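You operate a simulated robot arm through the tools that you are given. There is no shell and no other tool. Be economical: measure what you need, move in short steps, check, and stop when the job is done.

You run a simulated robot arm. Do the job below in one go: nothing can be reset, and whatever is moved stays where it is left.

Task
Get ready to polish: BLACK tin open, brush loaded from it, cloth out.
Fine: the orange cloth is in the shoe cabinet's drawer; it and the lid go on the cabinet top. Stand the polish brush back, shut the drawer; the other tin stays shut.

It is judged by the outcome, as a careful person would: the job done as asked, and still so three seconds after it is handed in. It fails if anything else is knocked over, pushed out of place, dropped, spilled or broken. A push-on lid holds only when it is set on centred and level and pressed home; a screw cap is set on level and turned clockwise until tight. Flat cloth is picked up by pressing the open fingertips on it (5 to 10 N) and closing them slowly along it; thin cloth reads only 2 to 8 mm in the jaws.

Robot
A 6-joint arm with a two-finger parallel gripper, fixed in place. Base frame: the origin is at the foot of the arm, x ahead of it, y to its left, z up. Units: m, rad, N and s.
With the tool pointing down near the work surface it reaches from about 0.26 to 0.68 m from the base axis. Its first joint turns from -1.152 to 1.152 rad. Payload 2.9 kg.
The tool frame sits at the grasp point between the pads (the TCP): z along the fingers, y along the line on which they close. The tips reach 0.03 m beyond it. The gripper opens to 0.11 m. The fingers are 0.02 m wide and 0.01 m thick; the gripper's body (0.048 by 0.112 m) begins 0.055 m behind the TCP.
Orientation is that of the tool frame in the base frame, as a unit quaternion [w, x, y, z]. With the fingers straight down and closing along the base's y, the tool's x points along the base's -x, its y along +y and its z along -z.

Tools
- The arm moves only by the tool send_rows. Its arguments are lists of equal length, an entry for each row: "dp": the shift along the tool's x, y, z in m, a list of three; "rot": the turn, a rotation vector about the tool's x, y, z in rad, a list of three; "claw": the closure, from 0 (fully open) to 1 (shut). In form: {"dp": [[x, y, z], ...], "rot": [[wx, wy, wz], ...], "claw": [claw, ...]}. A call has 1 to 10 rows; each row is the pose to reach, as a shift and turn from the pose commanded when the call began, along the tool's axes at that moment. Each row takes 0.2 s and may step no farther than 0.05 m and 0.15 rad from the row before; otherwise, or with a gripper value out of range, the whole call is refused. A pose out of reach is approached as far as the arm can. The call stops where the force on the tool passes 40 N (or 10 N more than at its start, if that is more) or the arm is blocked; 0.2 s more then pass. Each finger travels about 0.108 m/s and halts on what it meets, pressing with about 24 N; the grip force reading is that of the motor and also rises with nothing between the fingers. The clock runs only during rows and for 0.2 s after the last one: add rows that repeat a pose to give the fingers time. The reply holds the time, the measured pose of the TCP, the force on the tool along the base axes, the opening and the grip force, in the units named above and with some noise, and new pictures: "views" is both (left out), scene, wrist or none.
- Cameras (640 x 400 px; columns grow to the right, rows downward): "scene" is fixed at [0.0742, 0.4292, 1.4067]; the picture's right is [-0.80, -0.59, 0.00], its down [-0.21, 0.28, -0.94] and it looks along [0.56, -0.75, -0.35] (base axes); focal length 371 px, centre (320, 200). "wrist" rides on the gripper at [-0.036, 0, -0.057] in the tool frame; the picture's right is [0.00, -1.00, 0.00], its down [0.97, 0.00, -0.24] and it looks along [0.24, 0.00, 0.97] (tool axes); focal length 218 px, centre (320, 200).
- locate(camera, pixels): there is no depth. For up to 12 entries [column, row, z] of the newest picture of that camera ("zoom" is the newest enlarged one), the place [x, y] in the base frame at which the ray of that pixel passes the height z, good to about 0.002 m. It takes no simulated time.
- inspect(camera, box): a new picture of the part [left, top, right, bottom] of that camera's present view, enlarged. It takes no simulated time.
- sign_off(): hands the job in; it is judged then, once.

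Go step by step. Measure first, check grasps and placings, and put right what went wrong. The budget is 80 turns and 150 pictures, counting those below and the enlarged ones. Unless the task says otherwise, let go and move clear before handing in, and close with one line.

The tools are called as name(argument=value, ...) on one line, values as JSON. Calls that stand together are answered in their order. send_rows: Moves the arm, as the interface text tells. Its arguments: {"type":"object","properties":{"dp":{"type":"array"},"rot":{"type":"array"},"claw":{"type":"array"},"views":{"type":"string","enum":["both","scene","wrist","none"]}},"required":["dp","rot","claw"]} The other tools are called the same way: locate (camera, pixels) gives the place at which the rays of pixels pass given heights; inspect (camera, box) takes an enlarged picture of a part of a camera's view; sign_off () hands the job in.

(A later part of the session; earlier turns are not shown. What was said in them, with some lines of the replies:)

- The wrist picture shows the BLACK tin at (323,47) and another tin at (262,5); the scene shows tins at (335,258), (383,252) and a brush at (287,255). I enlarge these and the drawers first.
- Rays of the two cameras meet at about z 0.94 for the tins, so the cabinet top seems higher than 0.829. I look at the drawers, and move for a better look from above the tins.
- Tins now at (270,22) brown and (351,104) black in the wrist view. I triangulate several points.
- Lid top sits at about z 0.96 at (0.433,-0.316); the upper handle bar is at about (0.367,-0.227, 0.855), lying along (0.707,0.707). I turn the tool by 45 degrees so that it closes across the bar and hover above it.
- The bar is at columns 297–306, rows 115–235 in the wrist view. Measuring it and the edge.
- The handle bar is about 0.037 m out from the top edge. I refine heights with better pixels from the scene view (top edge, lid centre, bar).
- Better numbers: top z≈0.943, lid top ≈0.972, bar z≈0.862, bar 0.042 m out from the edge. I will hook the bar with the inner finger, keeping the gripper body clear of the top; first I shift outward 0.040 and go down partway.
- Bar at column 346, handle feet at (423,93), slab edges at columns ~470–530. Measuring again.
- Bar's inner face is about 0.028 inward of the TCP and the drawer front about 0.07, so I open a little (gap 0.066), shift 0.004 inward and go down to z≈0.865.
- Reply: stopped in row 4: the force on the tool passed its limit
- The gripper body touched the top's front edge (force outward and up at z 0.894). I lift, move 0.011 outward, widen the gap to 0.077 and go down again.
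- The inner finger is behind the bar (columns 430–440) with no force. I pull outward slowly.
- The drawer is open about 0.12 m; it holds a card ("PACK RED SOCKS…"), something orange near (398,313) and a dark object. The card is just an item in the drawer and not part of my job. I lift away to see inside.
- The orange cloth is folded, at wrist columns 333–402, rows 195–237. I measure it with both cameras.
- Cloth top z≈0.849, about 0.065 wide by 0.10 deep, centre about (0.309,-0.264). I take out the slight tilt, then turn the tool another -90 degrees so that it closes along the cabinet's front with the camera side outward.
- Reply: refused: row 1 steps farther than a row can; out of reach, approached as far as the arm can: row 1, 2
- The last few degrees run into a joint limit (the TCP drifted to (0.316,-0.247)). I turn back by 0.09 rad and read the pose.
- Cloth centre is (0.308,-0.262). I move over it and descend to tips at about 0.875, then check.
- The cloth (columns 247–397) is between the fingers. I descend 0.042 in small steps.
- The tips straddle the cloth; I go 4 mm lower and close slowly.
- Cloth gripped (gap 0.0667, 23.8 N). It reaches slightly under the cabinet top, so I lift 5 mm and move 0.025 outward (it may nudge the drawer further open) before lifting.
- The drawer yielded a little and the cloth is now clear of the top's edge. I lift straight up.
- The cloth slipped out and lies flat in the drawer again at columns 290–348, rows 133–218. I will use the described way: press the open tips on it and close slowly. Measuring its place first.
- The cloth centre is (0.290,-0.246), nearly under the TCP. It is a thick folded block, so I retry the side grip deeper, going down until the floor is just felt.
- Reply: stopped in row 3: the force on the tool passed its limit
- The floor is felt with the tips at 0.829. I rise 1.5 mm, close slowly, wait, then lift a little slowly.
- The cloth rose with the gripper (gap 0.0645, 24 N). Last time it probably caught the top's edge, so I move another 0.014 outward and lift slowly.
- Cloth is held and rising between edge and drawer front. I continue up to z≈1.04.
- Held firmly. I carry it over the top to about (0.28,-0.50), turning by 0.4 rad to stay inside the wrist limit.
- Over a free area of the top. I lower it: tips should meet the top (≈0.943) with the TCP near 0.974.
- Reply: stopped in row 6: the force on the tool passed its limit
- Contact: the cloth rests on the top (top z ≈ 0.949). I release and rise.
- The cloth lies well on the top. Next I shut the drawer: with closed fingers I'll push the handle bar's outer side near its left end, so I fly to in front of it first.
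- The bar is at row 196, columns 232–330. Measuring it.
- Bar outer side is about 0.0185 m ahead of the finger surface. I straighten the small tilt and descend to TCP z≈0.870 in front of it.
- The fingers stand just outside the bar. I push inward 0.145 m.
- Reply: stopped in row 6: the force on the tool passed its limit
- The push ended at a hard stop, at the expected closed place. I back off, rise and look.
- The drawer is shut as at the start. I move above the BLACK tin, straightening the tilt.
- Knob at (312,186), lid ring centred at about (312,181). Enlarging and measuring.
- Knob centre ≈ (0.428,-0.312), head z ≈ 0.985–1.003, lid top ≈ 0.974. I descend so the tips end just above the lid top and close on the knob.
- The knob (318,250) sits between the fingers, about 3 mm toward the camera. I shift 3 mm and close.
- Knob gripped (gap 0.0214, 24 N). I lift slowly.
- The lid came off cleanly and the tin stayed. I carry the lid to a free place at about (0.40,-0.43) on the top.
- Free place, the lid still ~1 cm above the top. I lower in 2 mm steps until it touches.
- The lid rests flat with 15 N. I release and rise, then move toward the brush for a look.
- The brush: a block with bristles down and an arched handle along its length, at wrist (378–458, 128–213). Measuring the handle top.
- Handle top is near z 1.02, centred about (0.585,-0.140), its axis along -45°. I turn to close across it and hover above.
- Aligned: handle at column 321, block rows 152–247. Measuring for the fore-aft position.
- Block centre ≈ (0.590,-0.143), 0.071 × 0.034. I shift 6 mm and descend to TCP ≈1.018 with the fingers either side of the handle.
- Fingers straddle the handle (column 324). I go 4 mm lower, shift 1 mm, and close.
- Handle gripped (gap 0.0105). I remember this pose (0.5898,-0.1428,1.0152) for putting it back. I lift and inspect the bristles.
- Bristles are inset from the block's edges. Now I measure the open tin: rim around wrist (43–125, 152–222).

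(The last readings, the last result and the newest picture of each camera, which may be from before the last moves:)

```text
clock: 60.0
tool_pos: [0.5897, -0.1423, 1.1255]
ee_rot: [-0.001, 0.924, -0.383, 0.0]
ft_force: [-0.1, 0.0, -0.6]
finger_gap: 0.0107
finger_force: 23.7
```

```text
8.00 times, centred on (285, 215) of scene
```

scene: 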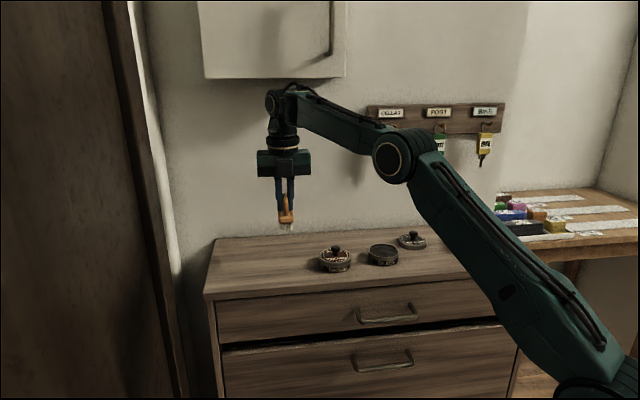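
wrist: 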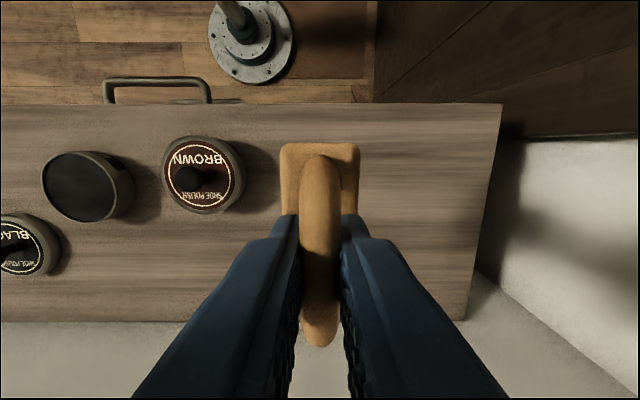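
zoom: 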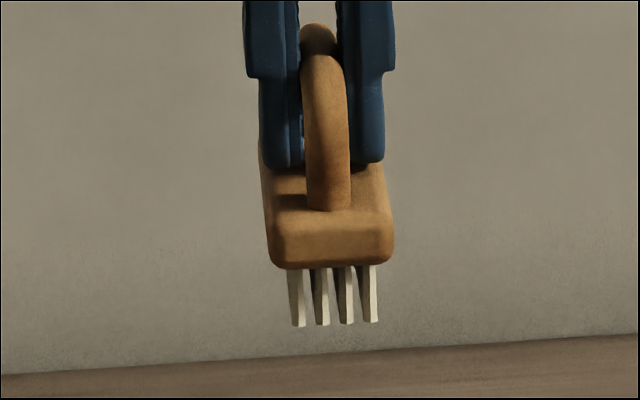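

The paste lies just below the rim; the bristle patch should fit flat inside. Locating the rim centre.

locate(camera="wrist", pixels=[[78.5, 187.2, 0.965], [78.5, 187.2, 0.97], [40, 180, 0.968], [116, 195, 0.968]])

locate(camera="scene", pixels=[[383.5, 250.9, 0.965], [383.5, 250.9, 0.97], [383.5, 250.9, 0.975]])

```text
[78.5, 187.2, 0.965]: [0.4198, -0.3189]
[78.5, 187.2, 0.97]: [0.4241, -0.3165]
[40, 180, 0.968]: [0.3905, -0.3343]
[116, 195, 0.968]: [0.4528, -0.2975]
```

```text
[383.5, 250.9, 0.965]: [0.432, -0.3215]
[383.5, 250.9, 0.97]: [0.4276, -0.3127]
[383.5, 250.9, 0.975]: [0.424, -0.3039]
```

Rim centre ≈ (0.4258,-0.3125), rim z≈0.969. I carry the brush over it at the present height.

send_rows(dp=[[0.0006, 0.0394, 0], [0.0012, 0.0787, 0], [0.0018, 0.118, 0], [0.0025, 0.1574, 0], [0.0031, 0.1968, 0], [0.0037, 0.2361, 0], [0.0037, 0.2361, 0.03], [0.0037, 0.2361, 0.06]], rot=[[0, 0, 0.02], [0, 0, 0.04], [0, 0, 0.06], [0, 0, 0.08], [0, 0, 0.1], [0, 0, 0.1], [0, 0, 0.1], [0, 0, 0.1]], claw=[1.0, 1.0, 1.0, 1.0, 1.0, 1.0, 1.0, 1.0])

inspect(camera="scene", box=[350, 210, 420, 270])

```text
clock: 61.8
tool_pos: [0.4258, -0.3109, 1.0641]
ee_rot: [0.0, 0.903, -0.429, -0.001]
ft_force: [-0.7, 0.2, -0.9]
finger_gap: 0.0105
finger_force: 23.8
```

scene: 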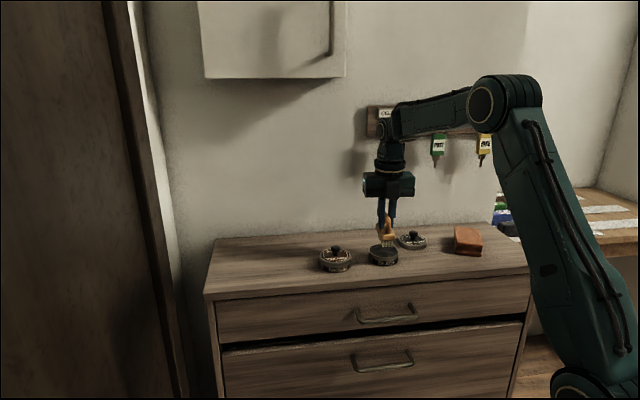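
wrist: 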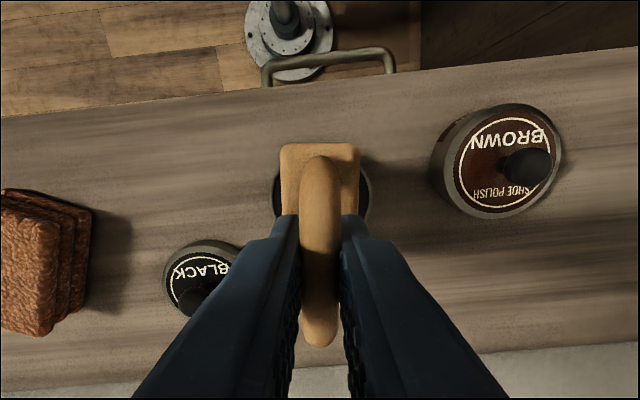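

```text
6.67 times, centred on (385, 240) of scene
```

zoom: 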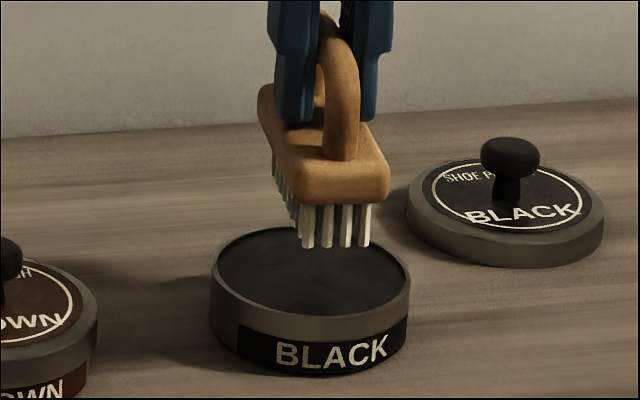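

The brush hangs over the tin. I lower to about 1 cm above the paste and check the centring.

send_rows(dp=[[0, 0, 0.01], [0, 0, 0.018], [0, 0, 0.023]], rot=[[0, 0, 0], [0, 0, 0], [0, 0, 0]], claw=[1.0, 1.0, 1.0], views="none")

inspect(camera="scene", box=[350, 225, 420, 270])

inspect(camera="wrist", box=[240, 110, 400, 250])

```text
clock: 62.6
tool_pos: [0.4252, -0.3115, 1.0417]
ee_rot: [-0.001, 0.903, -0.429, 0.0]
ft_force: [0.0, 0.5, -0.5]
finger_gap: 0.0105
finger_force: 23.7
```

```text
8.89 times, centred on (385, 248) of scene
```

zoom: 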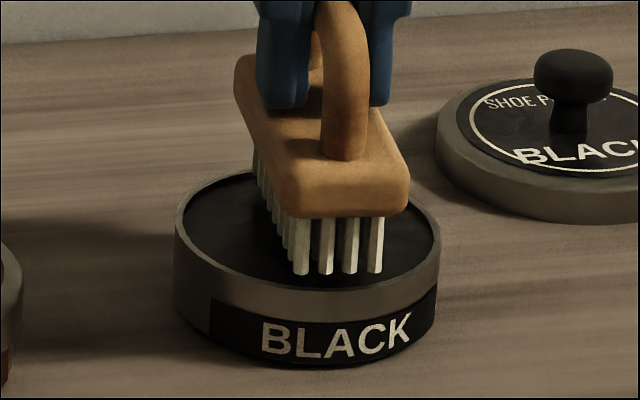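

```text
2.86 times, centred on (320, 180) of wrist
```

zoom: 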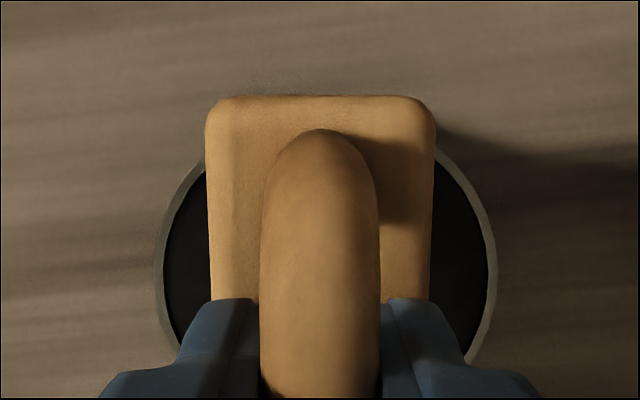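

The front bristles look close to the front rim, so I check the tin centre relative to the brush: tin's widest line is at wrist row ≈206.

locate(camera="wrist", pixels=[[322, 206, 0.969], [263, 200, 0.969], [380, 200, 0.969], [321, 144, 0.99], [322, 196, 0.969]])

locate(camera="scene", pixels=[[383, 256, 0.974], [391, 256, 0.974], [383, 256, 0.978], [383, 256, 0.982], [383.5, 258, 0.969], [383.5, 243.5, 0.969]])

```text
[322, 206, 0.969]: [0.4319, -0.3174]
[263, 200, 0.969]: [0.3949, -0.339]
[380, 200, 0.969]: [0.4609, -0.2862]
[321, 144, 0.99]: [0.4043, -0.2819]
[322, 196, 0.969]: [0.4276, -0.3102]
```

```text
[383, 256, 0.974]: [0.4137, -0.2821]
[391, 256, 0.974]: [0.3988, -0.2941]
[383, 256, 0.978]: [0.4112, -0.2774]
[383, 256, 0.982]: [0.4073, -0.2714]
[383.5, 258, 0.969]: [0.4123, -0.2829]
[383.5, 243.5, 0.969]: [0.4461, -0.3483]
```

Tin centre is about 3.6 mm farther in than the brush centre; with that shift the patch (half-length 0.03) fits inside. I shift and lower in small steps until contact.

send_rows(dp=[[0.0036, -0.0004, 0], [0.0036, -0.0004, 0.003], [0.0036, -0.0004, 0.0045], [0.0036, -0.0004, 0.006], [0.0036, -0.0004, 0.0075], [0.0036, -0.0004, 0.0085]], rot=[[0, 0, 0], [0, 0, 0], [0, 0, 0], [0, 0, 0], [0, 0, 0], [0, 0, 0]], claw=[1.0, 1.0, 1.0, 1.0, 1.0, 1.0], views="none")

inspect(camera="scene", box=[350, 225, 420, 270])

```text
clock: 64.0
tool_pos: [0.4291, -0.3138, 1.0371]
ee_rot: [0.0, 0.903, -0.429, 0.003]
ft_force: [-2.0, 1.4, 24.9]
finger_gap: 0.0105
finger_force: 24.5
```

```text
8.89 times, centred on (385, 248) of scene
```

zoom: 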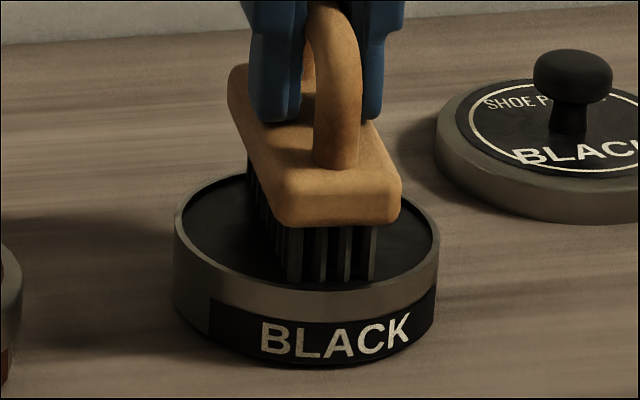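

The bristles have turned black: the brush is loaded. I lift straight up.

send_rows(dp=[[0, 0, -0.006], [0, 0, -0.016], [0, 0, -0.035], [0, 0, -0.06], [0, 0, -0.09]], rot=[[0, 0, 0], [0, 0, 0], [0, 0, 0], [0, 0, 0], [0, 0, 0]], claw=[1.0, 1.0, 1.0, 1.0, 1.0])

inspect(camera="scene", box=[320, 190, 440, 280])

```text
clock: 65.2
tool_pos: [0.4292, -0.3157, 1.1248]
ee_rot: [0.0, 0.903, -0.429, -0.001]
ft_force: [-0.4, -0.5, -0.5]
finger_gap: 0.0104
finger_force: 23.7
```

scene: 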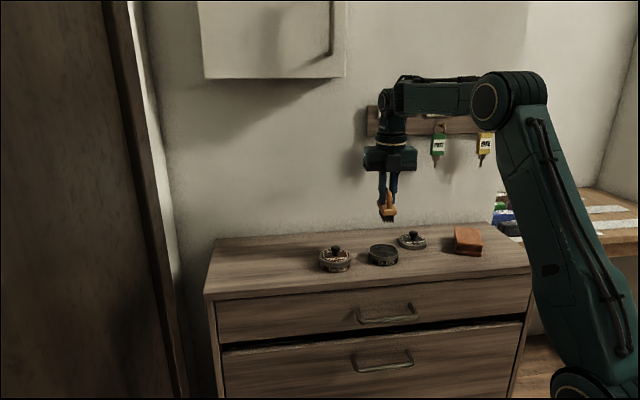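
wrist: 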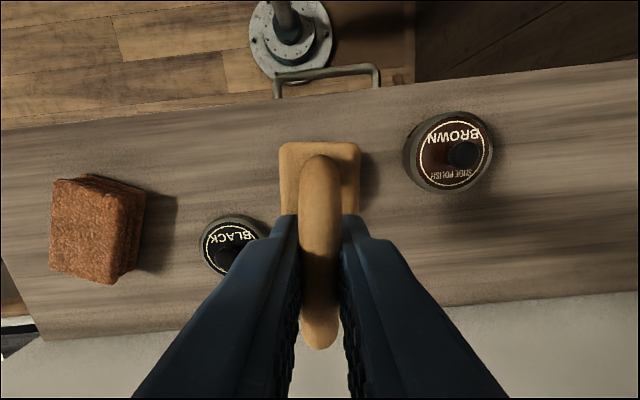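

```text
4.44 times, centred on (380, 235) of scene
```

zoom: 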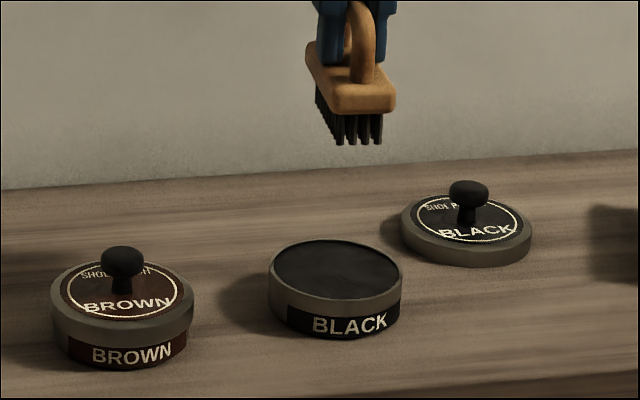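

Loaded, tin unmoved. I carry the brush back to its original place and lower to 1 cm above the top.

send_rows(dp=[[-0.0055, -0.0389, 0], [-0.0109, -0.0779, 0], [-0.0164, -0.1168, 0], [-0.0218, -0.1557, 0], [-0.0272, -0.1947, 0], [-0.0327, -0.2336, 0], [-0.0327, -0.2336, 0.04], [-0.0327, -0.2336, 0.08], [-0.0327, -0.2336, 0.1]], rot=[[0, 0, -0.02], [0, 0, -0.04], [0, 0, -0.06], [0, 0, -0.08], [0, 0, -0.1], [0, 0, -0.1], [0, 0, -0.1], [0, 0, -0.1], [0, 0, -0.1]], claw=[1.0, 1.0, 1.0, 1.0, 1.0, 1.0, 1.0, 1.0, 1.0], views="scene")

```text
clock: 67.2
tool_pos: [0.5889, -0.1413, 1.0229]
ee_rot: [-0.001, 0.923, -0.384, 0.0]
ft_force: [0.6, -0.2, -0.3]
finger_gap: 0.0105
finger_force: 24.2
```

scene: 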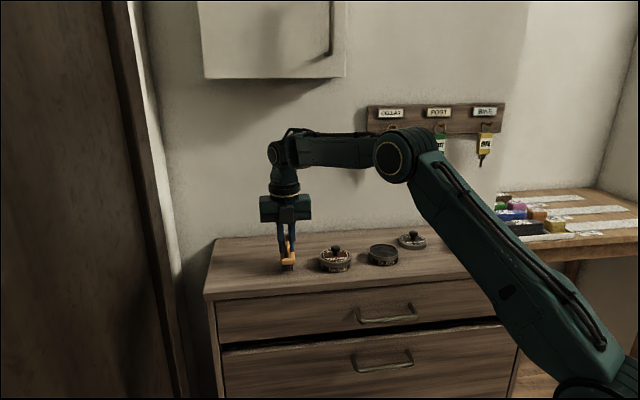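

It's over its place, 8 mm up. I lower in small steps until the bristles rest.

send_rows(dp=[[0.0017, 0, 0.003], [0.0017, 0, 0.005], [0.0017, 0, 0.0065], [0.0017, 0, 0.008], [0.0017, 0, 0.0085]], rot=[[0, 0, 0], [0, 0, 0], [0, 0, 0], [0, 0, 0], [0, 0, 0]], claw=[1.0, 1.0, 1.0, 1.0, 1.0], views="none")

inspect(camera="scene", box=[250, 200, 350, 280])

```text
clock: 68.4
tool_pos: [0.5896, -0.1422, 1.0162]
ee_rot: [-0.001, 0.924, -0.383, -0.001]
ft_force: [0.6, 0.2, -0.9]
finger_gap: 0.0109
finger_force: 23.6
```

```text
5.00 times, centred on (300, 240) of scene
```

zoom: 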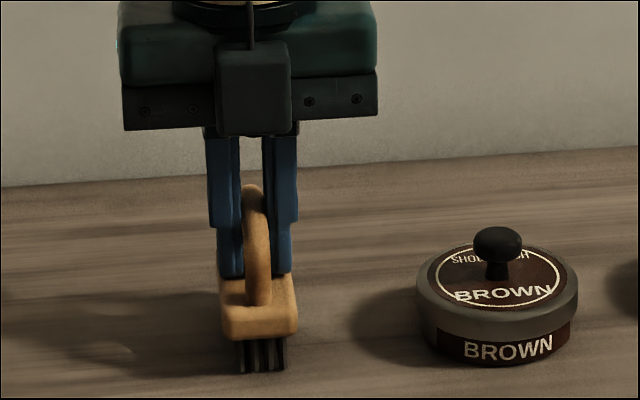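

No contact force yet; I lower a bit further in 1 mm steps.

send_rows(dp=[[0, 0, 0.001], [0, 0, 0.002], [0, 0, 0.003], [0, 0, 0.003]], rot=[[0, 0, 0], [0, 0, 0], [0, 0, 0], [0, 0, 0]], claw=[1.0, 1.0, 1.0, 1.0], views="none")

```text
clock: 69.4
tool_pos: [0.59, -0.1423, 1.0141]
ee_rot: [0.0, 0.923, -0.384, 0.0]
ft_force: [-1.9, 1.3, 11.7]
finger_gap: 0.0108
finger_force: 23.6
```

Contact with 12 N: it stands. I release slowly to a moderate gap and rise straight up.

send_rows(dp=[[0, 0, -0.001], [0, 0, -0.001], [0, 0, -0.001], [0, 0, -0.02], [0, 0, -0.05], [0, 0, -0.09], [0, 0, -0.13]], rot=[[0, 0, 0], [0, 0, 0], [0, 0, 0], [0, 0, 0], [0, 0, 0], [0, 0, 0], [0, 0, 0]], claw=[0.85, 0.7, 0.6, 0.6, 0.6, 0.6, 0.6])

inspect(camera="scene", box=[190, 210, 560, 398])

inspect(camera="scene", box=[260, 220, 420, 280])

```text
clock: 71.0
tool_pos: [0.5892, -0.1426, 1.1423]
ee_rot: [-0.001, 0.924, -0.383, -0.002]
ft_force: [-0.2, 0.6, -0.8]
finger_gap: 0.0442
finger_force: 0.0
```

scene: 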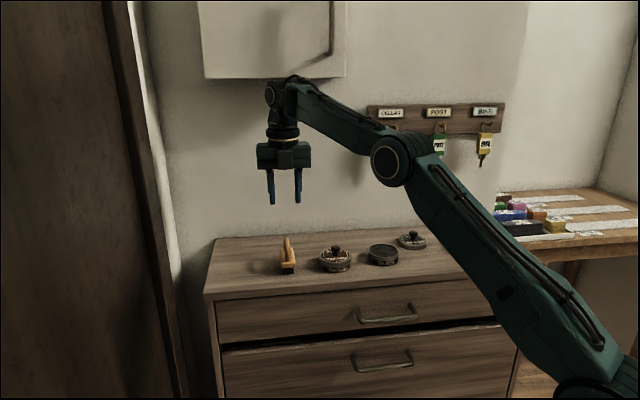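
wrist: 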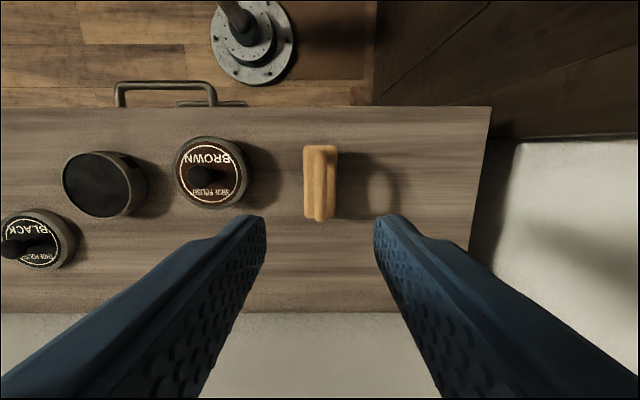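

```text
1.73 times, centred on (375, 304) of scene
```

zoom: 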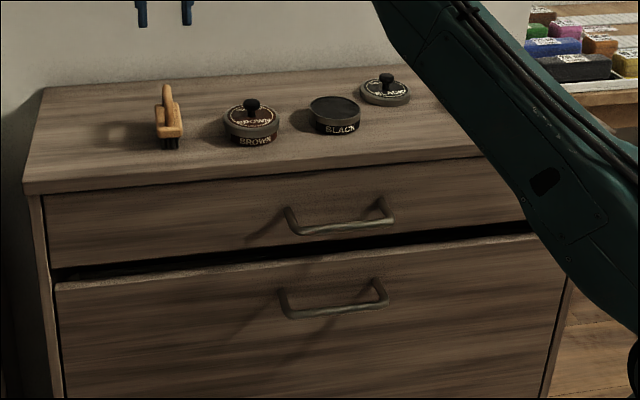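

```text
4.00 times, centred on (340, 250) of scene
```

zoom: 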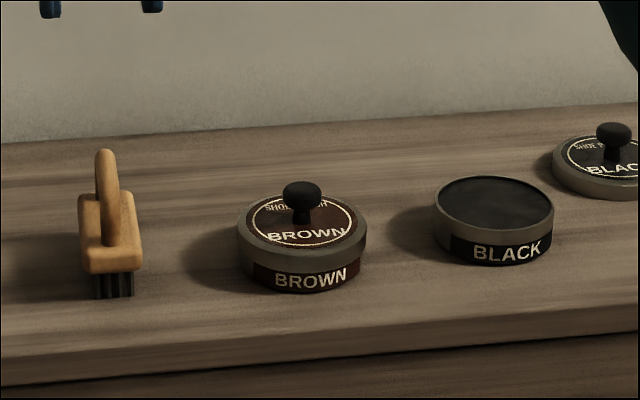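

The brush stands back in its spot with black bristles, BLACK tin is open with its lid beside it, the cloth is on the top, the drawer is shut at its original place, and BROWN is still closed. The gripper is clear, so I hand in.

sign_off()

```text
The job is handed in.
```

The BLACK tin is open and its lid is on the cabinet top, along with the orange cloth from the drawer. The brush is loaded with black polish and standing back in its place, the drawer is shut, and the BROWN tin is still closed.
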